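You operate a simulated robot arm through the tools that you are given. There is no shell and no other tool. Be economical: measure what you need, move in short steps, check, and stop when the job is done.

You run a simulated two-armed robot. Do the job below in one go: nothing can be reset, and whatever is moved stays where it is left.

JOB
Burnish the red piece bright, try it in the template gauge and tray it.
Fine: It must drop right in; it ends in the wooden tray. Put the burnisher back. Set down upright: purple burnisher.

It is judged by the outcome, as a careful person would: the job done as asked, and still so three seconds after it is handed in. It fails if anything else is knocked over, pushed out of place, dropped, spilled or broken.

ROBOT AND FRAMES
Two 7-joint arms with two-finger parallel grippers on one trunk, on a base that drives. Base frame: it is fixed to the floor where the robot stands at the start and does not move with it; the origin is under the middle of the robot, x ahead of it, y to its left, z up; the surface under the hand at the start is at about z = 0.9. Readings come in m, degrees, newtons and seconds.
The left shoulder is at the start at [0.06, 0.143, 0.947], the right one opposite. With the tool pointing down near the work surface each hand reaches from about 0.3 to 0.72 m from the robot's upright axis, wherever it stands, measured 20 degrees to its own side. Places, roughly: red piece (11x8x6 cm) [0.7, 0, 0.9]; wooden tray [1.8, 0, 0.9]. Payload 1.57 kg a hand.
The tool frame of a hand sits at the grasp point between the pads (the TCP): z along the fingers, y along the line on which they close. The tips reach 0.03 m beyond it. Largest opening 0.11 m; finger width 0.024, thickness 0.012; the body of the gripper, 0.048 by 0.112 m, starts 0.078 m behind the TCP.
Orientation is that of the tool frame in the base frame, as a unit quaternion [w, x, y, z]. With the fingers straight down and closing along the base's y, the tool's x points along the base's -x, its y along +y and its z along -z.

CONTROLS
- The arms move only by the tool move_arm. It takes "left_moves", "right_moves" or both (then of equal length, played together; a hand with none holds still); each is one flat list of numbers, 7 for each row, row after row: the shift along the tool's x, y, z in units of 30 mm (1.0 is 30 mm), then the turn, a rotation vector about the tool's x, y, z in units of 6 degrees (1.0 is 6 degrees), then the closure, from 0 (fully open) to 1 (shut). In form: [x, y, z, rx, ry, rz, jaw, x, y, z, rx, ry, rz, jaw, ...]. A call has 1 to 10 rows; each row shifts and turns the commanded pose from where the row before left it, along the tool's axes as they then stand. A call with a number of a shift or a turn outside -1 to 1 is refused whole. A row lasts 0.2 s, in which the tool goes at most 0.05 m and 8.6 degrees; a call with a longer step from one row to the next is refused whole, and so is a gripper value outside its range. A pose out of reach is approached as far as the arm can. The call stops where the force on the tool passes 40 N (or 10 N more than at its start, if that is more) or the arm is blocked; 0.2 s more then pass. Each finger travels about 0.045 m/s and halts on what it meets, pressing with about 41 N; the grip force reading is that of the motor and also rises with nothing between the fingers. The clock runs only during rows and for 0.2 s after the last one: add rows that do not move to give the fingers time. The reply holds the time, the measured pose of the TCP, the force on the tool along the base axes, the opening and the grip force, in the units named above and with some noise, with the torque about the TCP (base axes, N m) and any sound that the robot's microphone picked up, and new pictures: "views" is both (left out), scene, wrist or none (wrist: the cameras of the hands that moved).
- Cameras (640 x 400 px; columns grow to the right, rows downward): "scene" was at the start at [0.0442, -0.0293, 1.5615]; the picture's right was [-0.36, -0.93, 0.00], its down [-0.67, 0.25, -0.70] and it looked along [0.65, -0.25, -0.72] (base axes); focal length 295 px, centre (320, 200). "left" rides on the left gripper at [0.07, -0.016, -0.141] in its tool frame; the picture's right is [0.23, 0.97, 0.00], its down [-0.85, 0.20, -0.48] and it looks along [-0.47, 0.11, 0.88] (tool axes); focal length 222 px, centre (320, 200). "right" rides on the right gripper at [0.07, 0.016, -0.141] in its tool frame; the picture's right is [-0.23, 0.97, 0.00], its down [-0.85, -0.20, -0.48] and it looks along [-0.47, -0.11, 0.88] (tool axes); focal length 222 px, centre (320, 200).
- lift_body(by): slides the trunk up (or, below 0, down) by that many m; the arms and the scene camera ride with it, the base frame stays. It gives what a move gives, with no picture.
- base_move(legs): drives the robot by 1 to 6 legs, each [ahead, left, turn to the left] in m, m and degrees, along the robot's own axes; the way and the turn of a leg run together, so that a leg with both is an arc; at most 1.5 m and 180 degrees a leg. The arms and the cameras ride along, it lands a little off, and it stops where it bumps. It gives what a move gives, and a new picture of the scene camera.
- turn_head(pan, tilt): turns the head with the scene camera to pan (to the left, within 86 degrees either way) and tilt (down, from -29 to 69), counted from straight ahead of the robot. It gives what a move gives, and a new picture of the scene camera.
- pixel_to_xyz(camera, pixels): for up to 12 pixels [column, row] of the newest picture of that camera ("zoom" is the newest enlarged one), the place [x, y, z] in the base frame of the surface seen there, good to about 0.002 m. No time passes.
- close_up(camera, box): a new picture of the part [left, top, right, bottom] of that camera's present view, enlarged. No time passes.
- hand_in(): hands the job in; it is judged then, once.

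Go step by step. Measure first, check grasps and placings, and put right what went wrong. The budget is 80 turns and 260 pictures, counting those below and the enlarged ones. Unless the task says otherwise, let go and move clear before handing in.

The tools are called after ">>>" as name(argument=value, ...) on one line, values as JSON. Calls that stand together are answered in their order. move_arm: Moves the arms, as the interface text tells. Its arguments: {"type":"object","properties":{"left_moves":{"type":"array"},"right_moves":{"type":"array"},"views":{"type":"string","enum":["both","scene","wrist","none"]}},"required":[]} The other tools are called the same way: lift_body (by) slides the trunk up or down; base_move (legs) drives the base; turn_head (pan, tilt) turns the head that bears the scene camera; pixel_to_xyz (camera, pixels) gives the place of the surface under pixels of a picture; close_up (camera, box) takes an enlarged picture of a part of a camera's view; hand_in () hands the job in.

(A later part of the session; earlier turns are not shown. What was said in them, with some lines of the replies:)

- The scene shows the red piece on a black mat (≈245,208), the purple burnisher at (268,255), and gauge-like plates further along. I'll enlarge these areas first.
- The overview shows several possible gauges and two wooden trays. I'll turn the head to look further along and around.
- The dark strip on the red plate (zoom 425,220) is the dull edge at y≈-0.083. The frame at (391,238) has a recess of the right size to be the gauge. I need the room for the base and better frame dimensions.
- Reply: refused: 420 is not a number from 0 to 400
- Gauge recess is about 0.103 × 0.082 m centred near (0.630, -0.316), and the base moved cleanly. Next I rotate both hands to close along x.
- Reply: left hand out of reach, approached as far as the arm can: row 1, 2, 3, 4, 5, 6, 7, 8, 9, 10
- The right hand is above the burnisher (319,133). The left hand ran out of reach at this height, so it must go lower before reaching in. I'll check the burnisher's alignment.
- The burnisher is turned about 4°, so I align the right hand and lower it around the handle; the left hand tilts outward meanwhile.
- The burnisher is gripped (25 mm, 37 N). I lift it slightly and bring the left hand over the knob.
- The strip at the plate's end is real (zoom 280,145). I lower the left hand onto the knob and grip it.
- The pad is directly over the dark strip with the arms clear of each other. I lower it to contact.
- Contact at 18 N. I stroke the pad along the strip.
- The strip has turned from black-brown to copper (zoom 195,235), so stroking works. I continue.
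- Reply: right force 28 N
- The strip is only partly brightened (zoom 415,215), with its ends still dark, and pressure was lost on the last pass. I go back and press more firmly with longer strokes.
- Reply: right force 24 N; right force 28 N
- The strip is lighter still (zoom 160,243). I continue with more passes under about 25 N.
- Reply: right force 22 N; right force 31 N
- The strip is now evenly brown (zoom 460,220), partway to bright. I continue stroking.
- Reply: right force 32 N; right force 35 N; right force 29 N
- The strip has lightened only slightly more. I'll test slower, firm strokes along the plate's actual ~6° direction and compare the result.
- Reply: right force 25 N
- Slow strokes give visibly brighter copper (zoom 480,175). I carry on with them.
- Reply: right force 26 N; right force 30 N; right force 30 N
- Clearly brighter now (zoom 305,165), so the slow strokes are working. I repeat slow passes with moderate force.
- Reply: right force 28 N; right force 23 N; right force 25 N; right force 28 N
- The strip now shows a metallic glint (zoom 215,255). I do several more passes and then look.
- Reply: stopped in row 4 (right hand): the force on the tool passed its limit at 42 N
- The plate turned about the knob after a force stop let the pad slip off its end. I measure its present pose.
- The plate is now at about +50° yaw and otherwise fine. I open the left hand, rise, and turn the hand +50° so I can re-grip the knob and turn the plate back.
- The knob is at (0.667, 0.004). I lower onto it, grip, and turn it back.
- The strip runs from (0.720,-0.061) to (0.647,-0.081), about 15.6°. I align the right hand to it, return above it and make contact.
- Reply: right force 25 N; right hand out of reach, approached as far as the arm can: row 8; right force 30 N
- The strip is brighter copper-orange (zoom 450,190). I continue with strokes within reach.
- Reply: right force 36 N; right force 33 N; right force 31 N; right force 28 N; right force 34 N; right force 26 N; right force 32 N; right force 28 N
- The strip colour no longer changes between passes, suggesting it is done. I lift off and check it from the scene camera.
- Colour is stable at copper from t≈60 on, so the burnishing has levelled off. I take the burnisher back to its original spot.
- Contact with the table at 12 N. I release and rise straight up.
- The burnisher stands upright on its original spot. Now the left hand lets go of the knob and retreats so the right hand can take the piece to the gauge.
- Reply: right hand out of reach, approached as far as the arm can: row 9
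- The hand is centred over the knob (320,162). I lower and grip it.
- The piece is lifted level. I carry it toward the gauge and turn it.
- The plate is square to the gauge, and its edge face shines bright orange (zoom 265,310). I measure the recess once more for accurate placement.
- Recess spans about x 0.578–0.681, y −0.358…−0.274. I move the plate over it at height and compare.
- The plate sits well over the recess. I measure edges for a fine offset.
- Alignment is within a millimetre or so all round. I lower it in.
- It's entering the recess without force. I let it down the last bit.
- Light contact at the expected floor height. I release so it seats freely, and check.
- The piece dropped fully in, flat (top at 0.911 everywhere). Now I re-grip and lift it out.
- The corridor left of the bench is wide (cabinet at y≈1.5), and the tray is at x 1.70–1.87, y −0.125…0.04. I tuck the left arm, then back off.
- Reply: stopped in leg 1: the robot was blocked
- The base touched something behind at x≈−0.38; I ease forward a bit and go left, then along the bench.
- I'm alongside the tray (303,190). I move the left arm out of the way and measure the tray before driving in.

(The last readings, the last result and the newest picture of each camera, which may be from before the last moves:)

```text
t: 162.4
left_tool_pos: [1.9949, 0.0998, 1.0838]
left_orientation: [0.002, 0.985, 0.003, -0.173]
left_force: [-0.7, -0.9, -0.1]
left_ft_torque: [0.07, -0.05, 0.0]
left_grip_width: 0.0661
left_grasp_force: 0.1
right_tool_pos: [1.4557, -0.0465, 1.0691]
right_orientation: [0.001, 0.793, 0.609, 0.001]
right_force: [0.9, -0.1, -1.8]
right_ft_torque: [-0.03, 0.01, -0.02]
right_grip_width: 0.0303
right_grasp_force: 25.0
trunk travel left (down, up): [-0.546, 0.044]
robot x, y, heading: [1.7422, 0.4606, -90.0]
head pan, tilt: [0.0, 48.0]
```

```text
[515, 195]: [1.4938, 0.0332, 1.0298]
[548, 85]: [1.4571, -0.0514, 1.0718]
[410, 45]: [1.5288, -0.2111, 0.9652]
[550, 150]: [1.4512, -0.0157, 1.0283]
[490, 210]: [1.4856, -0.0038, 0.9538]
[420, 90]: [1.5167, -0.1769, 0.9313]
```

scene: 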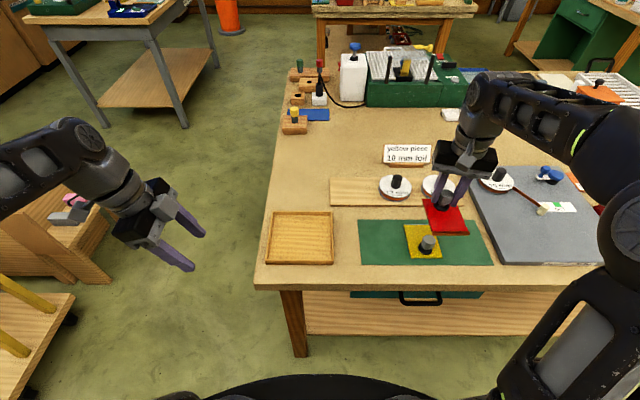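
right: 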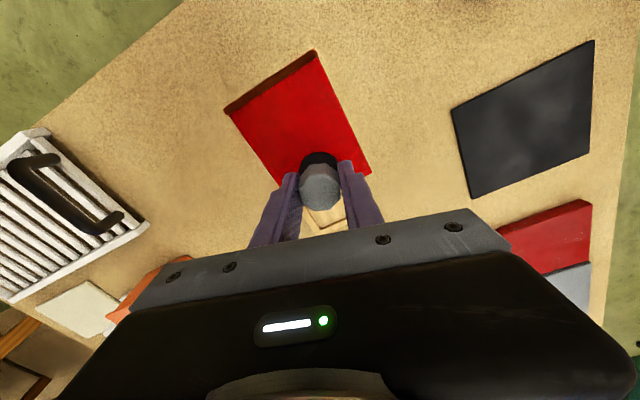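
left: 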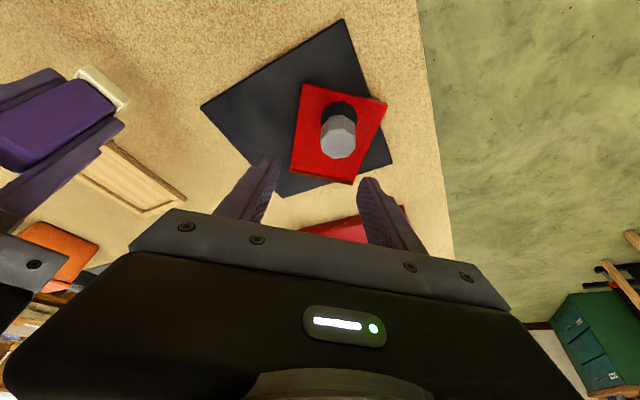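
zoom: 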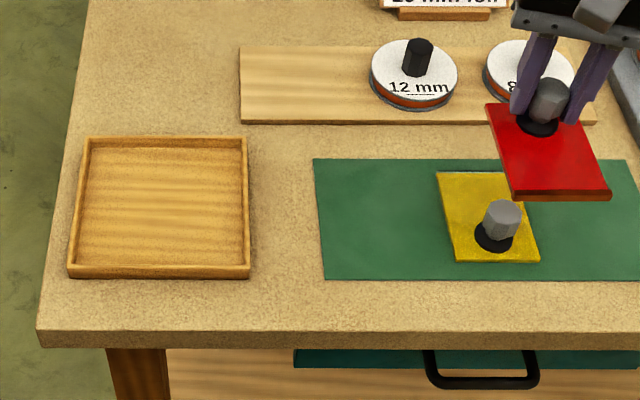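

Tray interior is x 1.716–1.868, y −0.106…0.034. I carry the plate across above it.

>>> move_arm(right_moves=[0.2, 0.98, 0, 0, 0, 0, 1, 0.2, 0.98, 0, 0, 0, 0, 1, 0.2, 0.98, 0, 0, 0, 0, 1, 0.2, 0.98, 0, 0, 0, 0, 1, 0.2, 0.98, 0.1, 0, 0, 0, 1, 0.2, 0.98, 0.2, 0, 0, 0, 1, 0.2, 0.98, 0.3, 0, 0, 0, 1, 0.2, 0.98, 0.3, 0, 0, 0, 1, 0.2, 0.98, 0.3, 0, 0, 0, 1, 0.2, 0.98, 0.3, 0, 0, 0, 1], views="both")

```text
t: 164.7
left_tool_pos: [1.9959, 0.1011, 1.0837]
left_orientation: [0.001, 0.985, 0.003, -0.173]
left_force: [0.5, 0.4, 0.1]
left_ft_torque: [-0.01, 0.03, 0.0]
left_grip_width: 0.0662
left_grasp_force: 0.1
right_tool_pos: [1.7569, -0.0645, 1.0267]
right_orientation: [0.001, 0.793, 0.61, 0.0]
right_force: [0.1, -0.3, -1.2]
right_ft_torque: [-0.03, 0.06, -0.01]
right_grip_width: 0.0304
right_grasp_force: 25.0
trunk travel left (down, up): [-0.546, 0.044]
robot x, y, heading: [1.7415, 0.4624, -89.8]
head pan, tilt: [0.0, 48.0]
```

scene: 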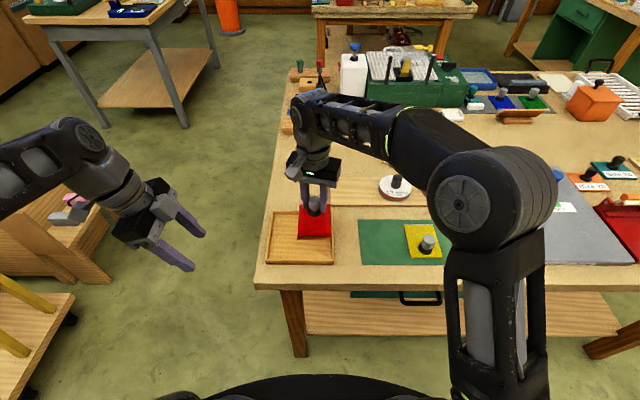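
right: 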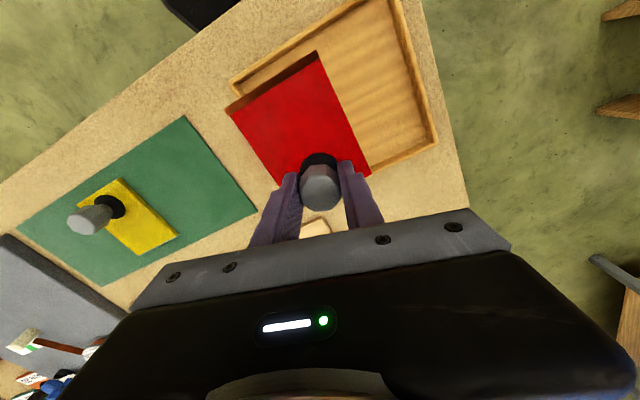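

>>> move_arm(right_moves=[0.15, 0.56, 0, 0, 0, 0, 1, 0.15, 0.56, 0, 0, 0, 0, 1, 0, 0, 0.45, 0, 0, 0, 1, 0, 0, 0.45, 0, 0, 0, 1, 0, 0, 0.45, 0, 0, 0, 1, 0, 0, 0.45, 0, 0, 0, 1], views="wrist")

>>> close_up(camera="scene", box=[250, 160, 370, 280])

```text
t: 166.1
left_tool_pos: [1.9952, 0.0992, 1.084]
left_orientation: [0.002, 0.985, 0.002, -0.173]
left_force: [-0.8, 0.4, -0.3]
left_ft_torque: [-0.05, 0.02, 0.03]
left_grip_width: 0.0662
left_grasp_force: 0.0
right_tool_pos: [1.7895, -0.0639, 0.9724]
right_orientation: [0.001, 0.792, 0.61, 0.001]
right_force: [0.7, -0.2, -3.1]
right_ft_torque: [-0.05, 0.01, 0.01]
right_grip_width: 0.0307
right_grasp_force: 25.1
trunk travel left (down, up): [-0.546, 0.044]
robot x, y, heading: [1.7422, 0.4636, -89.7]
head pan, tilt: [0.0, 48.0]
```

right: 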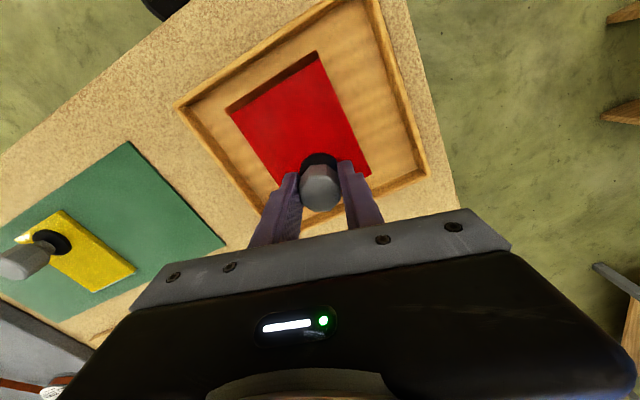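

```text
3.33 times, centred on (310, 220) of scene
```

zoom: 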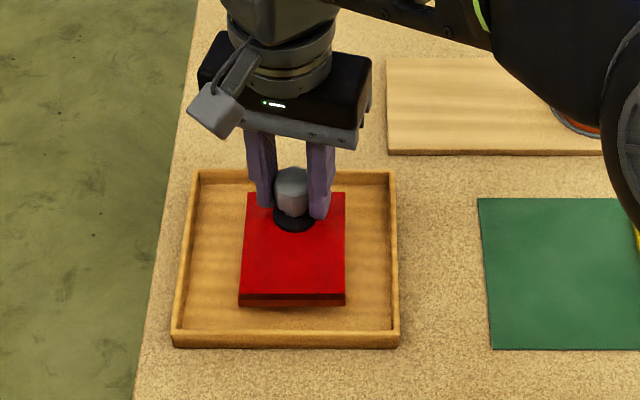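

The plate is centred over the tray. Before setting it down I take a closer look at the strip's finish.

>>> close_up(camera="scene", box=[285, 215, 335, 255])

>>> close_up(camera="right", box=[210, 40, 330, 125])

```text
10.00 times, centred on (310, 235) of scene
```

zoom: 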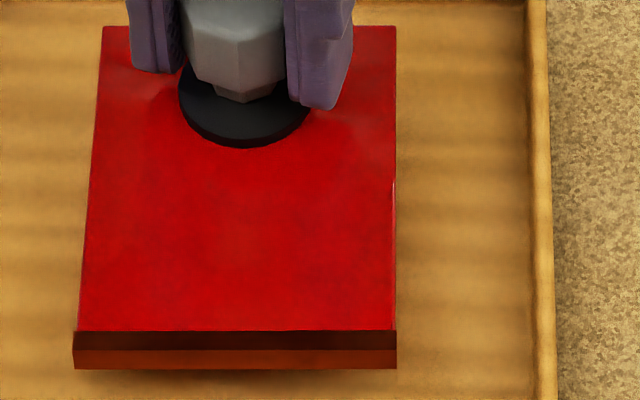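

```text
4.71 times, centred on (270, 82) of right
```

zoom: 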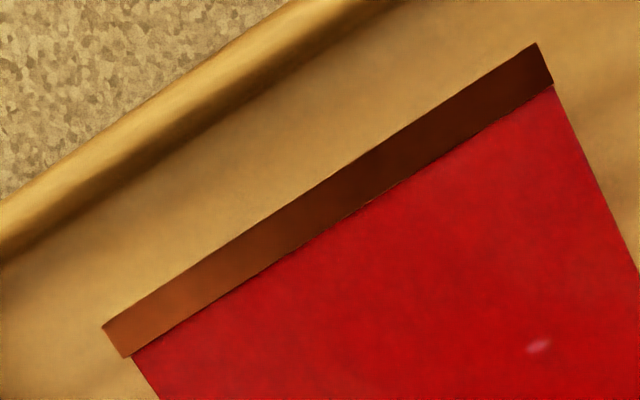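

The strip now looks like smooth reflective copper, with gradient reflections. I set the piece down.

>>> move_arm(right_moves=[0, 0, 0.35, 0, 0, 0, 1, 0, 0, 0.2, 0, 0, 0, 1, 0, 0, 0.1, 0, 0, 0, 1, 0, 0, 0.05, 0, 0, 0, 1], views="none")

```text
t: 167.1
left_tool_pos: [1.9952, 0.1007, 1.0837]
left_orientation: [0.002, 0.985, 0.002, -0.174]
left_force: [0.3, -0.3, 0.1]
left_ft_torque: [-0.04, 0.01, -0.01]
left_grip_width: 0.066
left_grasp_force: 0.1
right_tool_pos: [1.7907, -0.0631, 0.9524]
right_orientation: [0.004, 0.792, 0.61, -0.001]
right_force: [-1.4, -1.7, 18.5]
right_ft_torque: [0.7, 0.23, -0.05]
right_grip_width: 0.0305
right_grasp_force: 25.2
trunk travel left (down, up): [-0.546, 0.044]
robot x, y, heading: [1.7407, 0.462, -90.0]
head pan, tilt: [0.0, 48.0]
```

Firm contact with the tray floor. I release and rise clear.

>>> move_arm(right_moves=[0, 0, -0.03, 0, 0, 0, 0.7, 0, 0, 0, 0, 0, 0, 0.5, 0, 0, 0, 0, 0, 0, 0.45, 0, 0, 0, 0, 0, 0, 0.45, 0, 0, -0.6, 0, 0, 0, 0.45, 0, 0, -0.6, 0, 0, 0, 0.45, 0, 0, -0.8, 0, 0, 0, 0.45, 0.5, 0, -0.6, 0, 0, 0, 0.45, 0.8, 0, 0, 0, 0, 0, 0.45, 0.8, 0, 0, 0, 0, 0, 0.45], views="none")

>>> close_up(camera="scene", box=[250, 180, 350, 280])

>>> turn_head(pan=-60, tilt=30)

```text
t: 169.2
left_tool_pos: [1.9953, 0.1002, 1.0848]
left_orientation: [0.003, 0.985, 0.003, -0.173]
left_force: [0.3, 0.6, 0.3]
left_ft_torque: [-0.04, -0.05, -0.03]
left_grip_width: 0.0659
left_grasp_force: 0.2
right_tool_pos: [1.8054, -0.003, 1.0292]
right_orientation: [0.001, 0.792, 0.61, 0.001]
right_force: [0.0, 0.7, -0.4]
right_ft_torque: [0.03, 0.01, -0.03]
right_grip_width: 0.0604
right_grasp_force: 0.1
trunk travel left (down, up): [-0.546, 0.044]
robot x, y, heading: [1.7424, 0.4615, -89.7]
head pan, tilt: [0.0, 48.0]
```

```text
4.00 times, centred on (300, 230) of scene
```

zoom: 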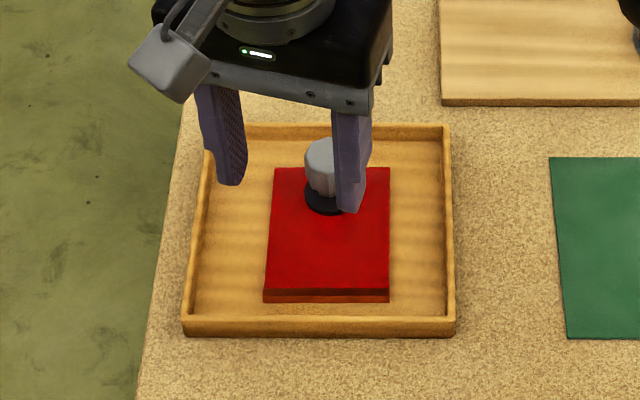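

```text
t: 170.6
left_tool_pos: [1.9962, 0.0999, 1.0843]
left_orientation: [0.002, 0.985, 0.002, -0.172]
left_force: [0.3, 0.8, 0.1]
left_ft_torque: [0.0, 0.01, 0.02]
left_grip_width: 0.0662
left_grasp_force: 0.0
right_tool_pos: [1.8063, -0.0035, 1.0288]
right_orientation: [0.001, 0.792, 0.611, -0.001]
right_force: [-0.5, 0.4, -0.5]
right_ft_torque: [0.0, -0.02, -0.02]
right_grip_width: 0.0603
right_grasp_force: 0.1
trunk travel left (down, up): [-0.546, 0.044]
robot x, y, heading: [1.7412, 0.4635, -89.8]
head pan, tilt: [-60.0, 30.0]
```

scene: 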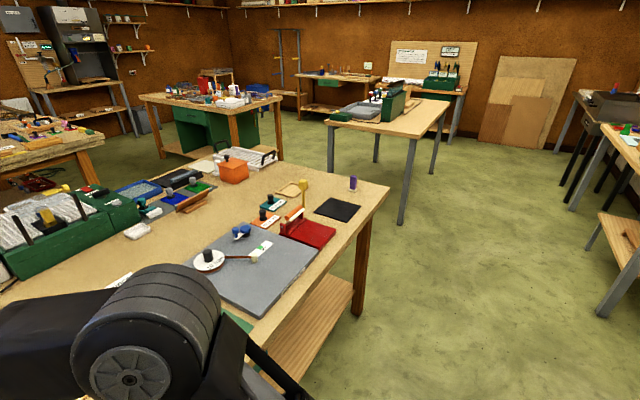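

The piece lies flat in the tray, the burnisher stands (353,184). I check the bench I touched while reversing, and back off.

>>> close_up(camera="scene", box=[310, 60, 480, 180])

>>> close_up(camera="scene", box=[200, 150, 400, 260])

>>> base_move(legs=[[-0.25, 0, 0]])

>>> turn_head(pan=0, tilt=45)

>>> close_up(camera="scene", box=[250, 140, 410, 240])

```text
3.33 times, centred on (395, 120) of scene
```

zoom: 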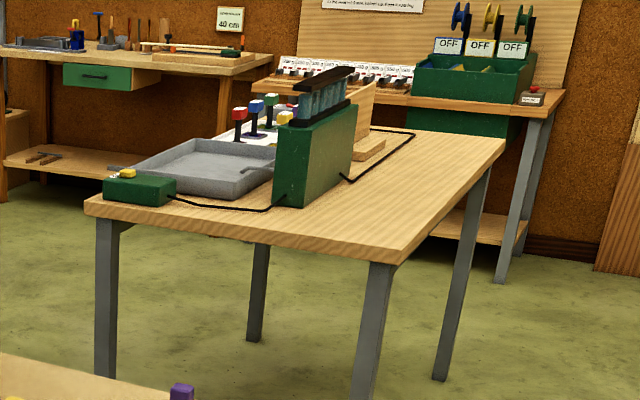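

```text
3.20 times, centred on (300, 205) of scene
```

zoom: 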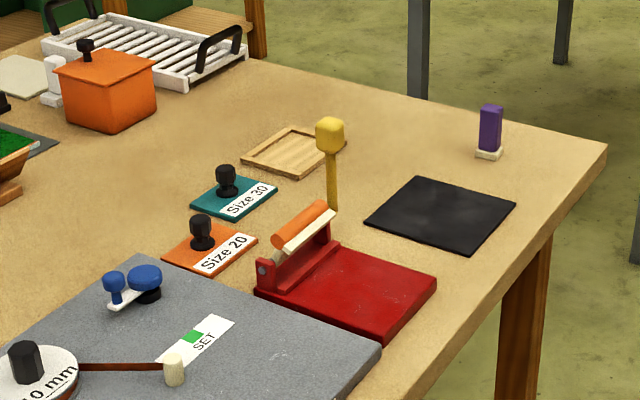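

```text
t: 172.4
left_tool_pos: [1.993, 0.3493, 1.0838]
left_orientation: [0.003, 0.985, 0.002, -0.173]
left_force: [-1.0, 0.4, 0.5]
left_ft_torque: [-0.07, 0.0, 0.02]
left_grip_width: 0.0661
left_grasp_force: 0.1
right_tool_pos: [1.804, 0.247, 1.0295]
right_orientation: [0.002, 0.792, 0.61, -0.001]
right_force: [-0.2, 0.6, 0.1]
right_ft_torque: [-0.02, -0.02, 0.0]
right_grip_width: 0.0605
right_grasp_force: 0.1
trunk travel left (down, up): [-0.546, 0.044]
robot x, y, heading: [1.7402, 0.7118, -89.9]
head pan, tilt: [-60.0, 30.0]
```

scene: 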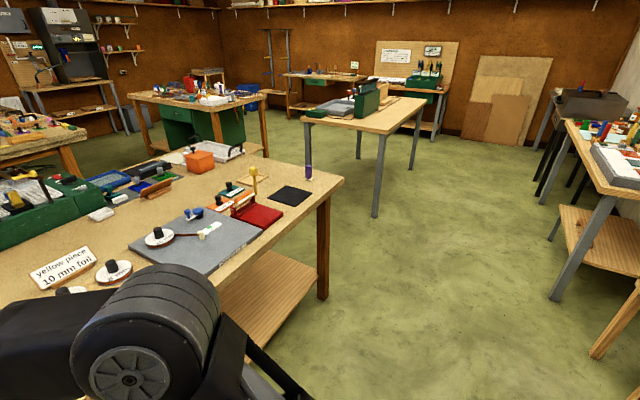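

```text
t: 173.7
left_tool_pos: [1.9944, 0.3495, 1.0836]
left_orientation: [0.002, 0.985, 0.002, -0.173]
left_force: [-0.2, 0.0, 0.4]
left_ft_torque: [-0.02, 0.0, 0.01]
left_grip_width: 0.066
left_grasp_force: 0.1
right_tool_pos: [1.8056, 0.246, 1.0284]
right_orientation: [0.001, 0.793, 0.61, 0.0]
right_force: [0.3, -0.1, 1.2]
right_ft_torque: [-0.02, -0.02, 0.0]
right_grip_width: 0.0606
right_grasp_force: 0.0
trunk travel left (down, up): [-0.546, 0.044]
robot x, y, heading: [1.7431, 0.713, -90.0]
head pan, tilt: [0.0, 45.0]
```

scene: 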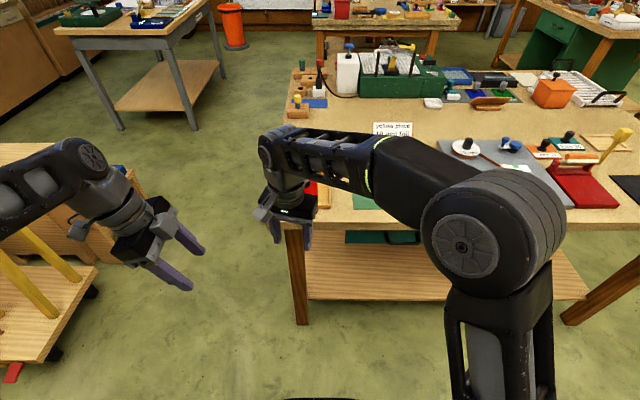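

```text
4.00 times, centred on (330, 190) of scene
5 turns are left
```

zoom: 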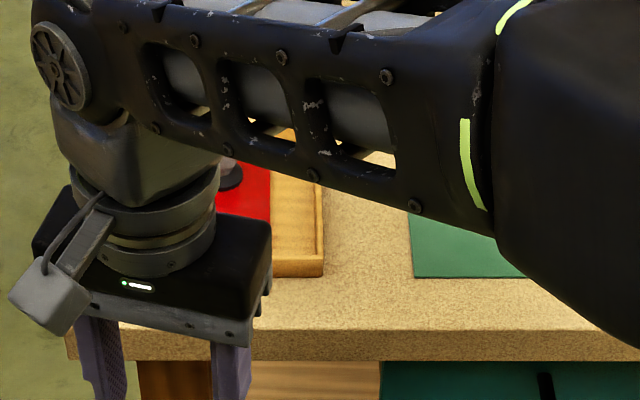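

Everything in view is standing and in place: the burnisher is upright on its spot, the red piece is in the wooden tray, and both hands are clear. I hand it in.

>>> hand_in()

```text
The job is handed in.
```

I burnished the red piece's dark edge to shiny copper and tried it in the template gauge, where it dropped right in and sat flat. It is now in the wooden tray, and the purple burnisher is back upright on its original spot.

- **Brightness:** I judged this by eye. The edge stopped getting lighter after repeated passes and now reflects like smooth metal, but it looks dark from some angles.
- **Bump while reversing:** the base touched something behind it, probably the small bench there. Everything on that bench was still standing when I checked.
- **Plate turned during burnishing:** the pad slipped off the edge once and swung the plate round its knob. I turned it back most of the way and carried on.
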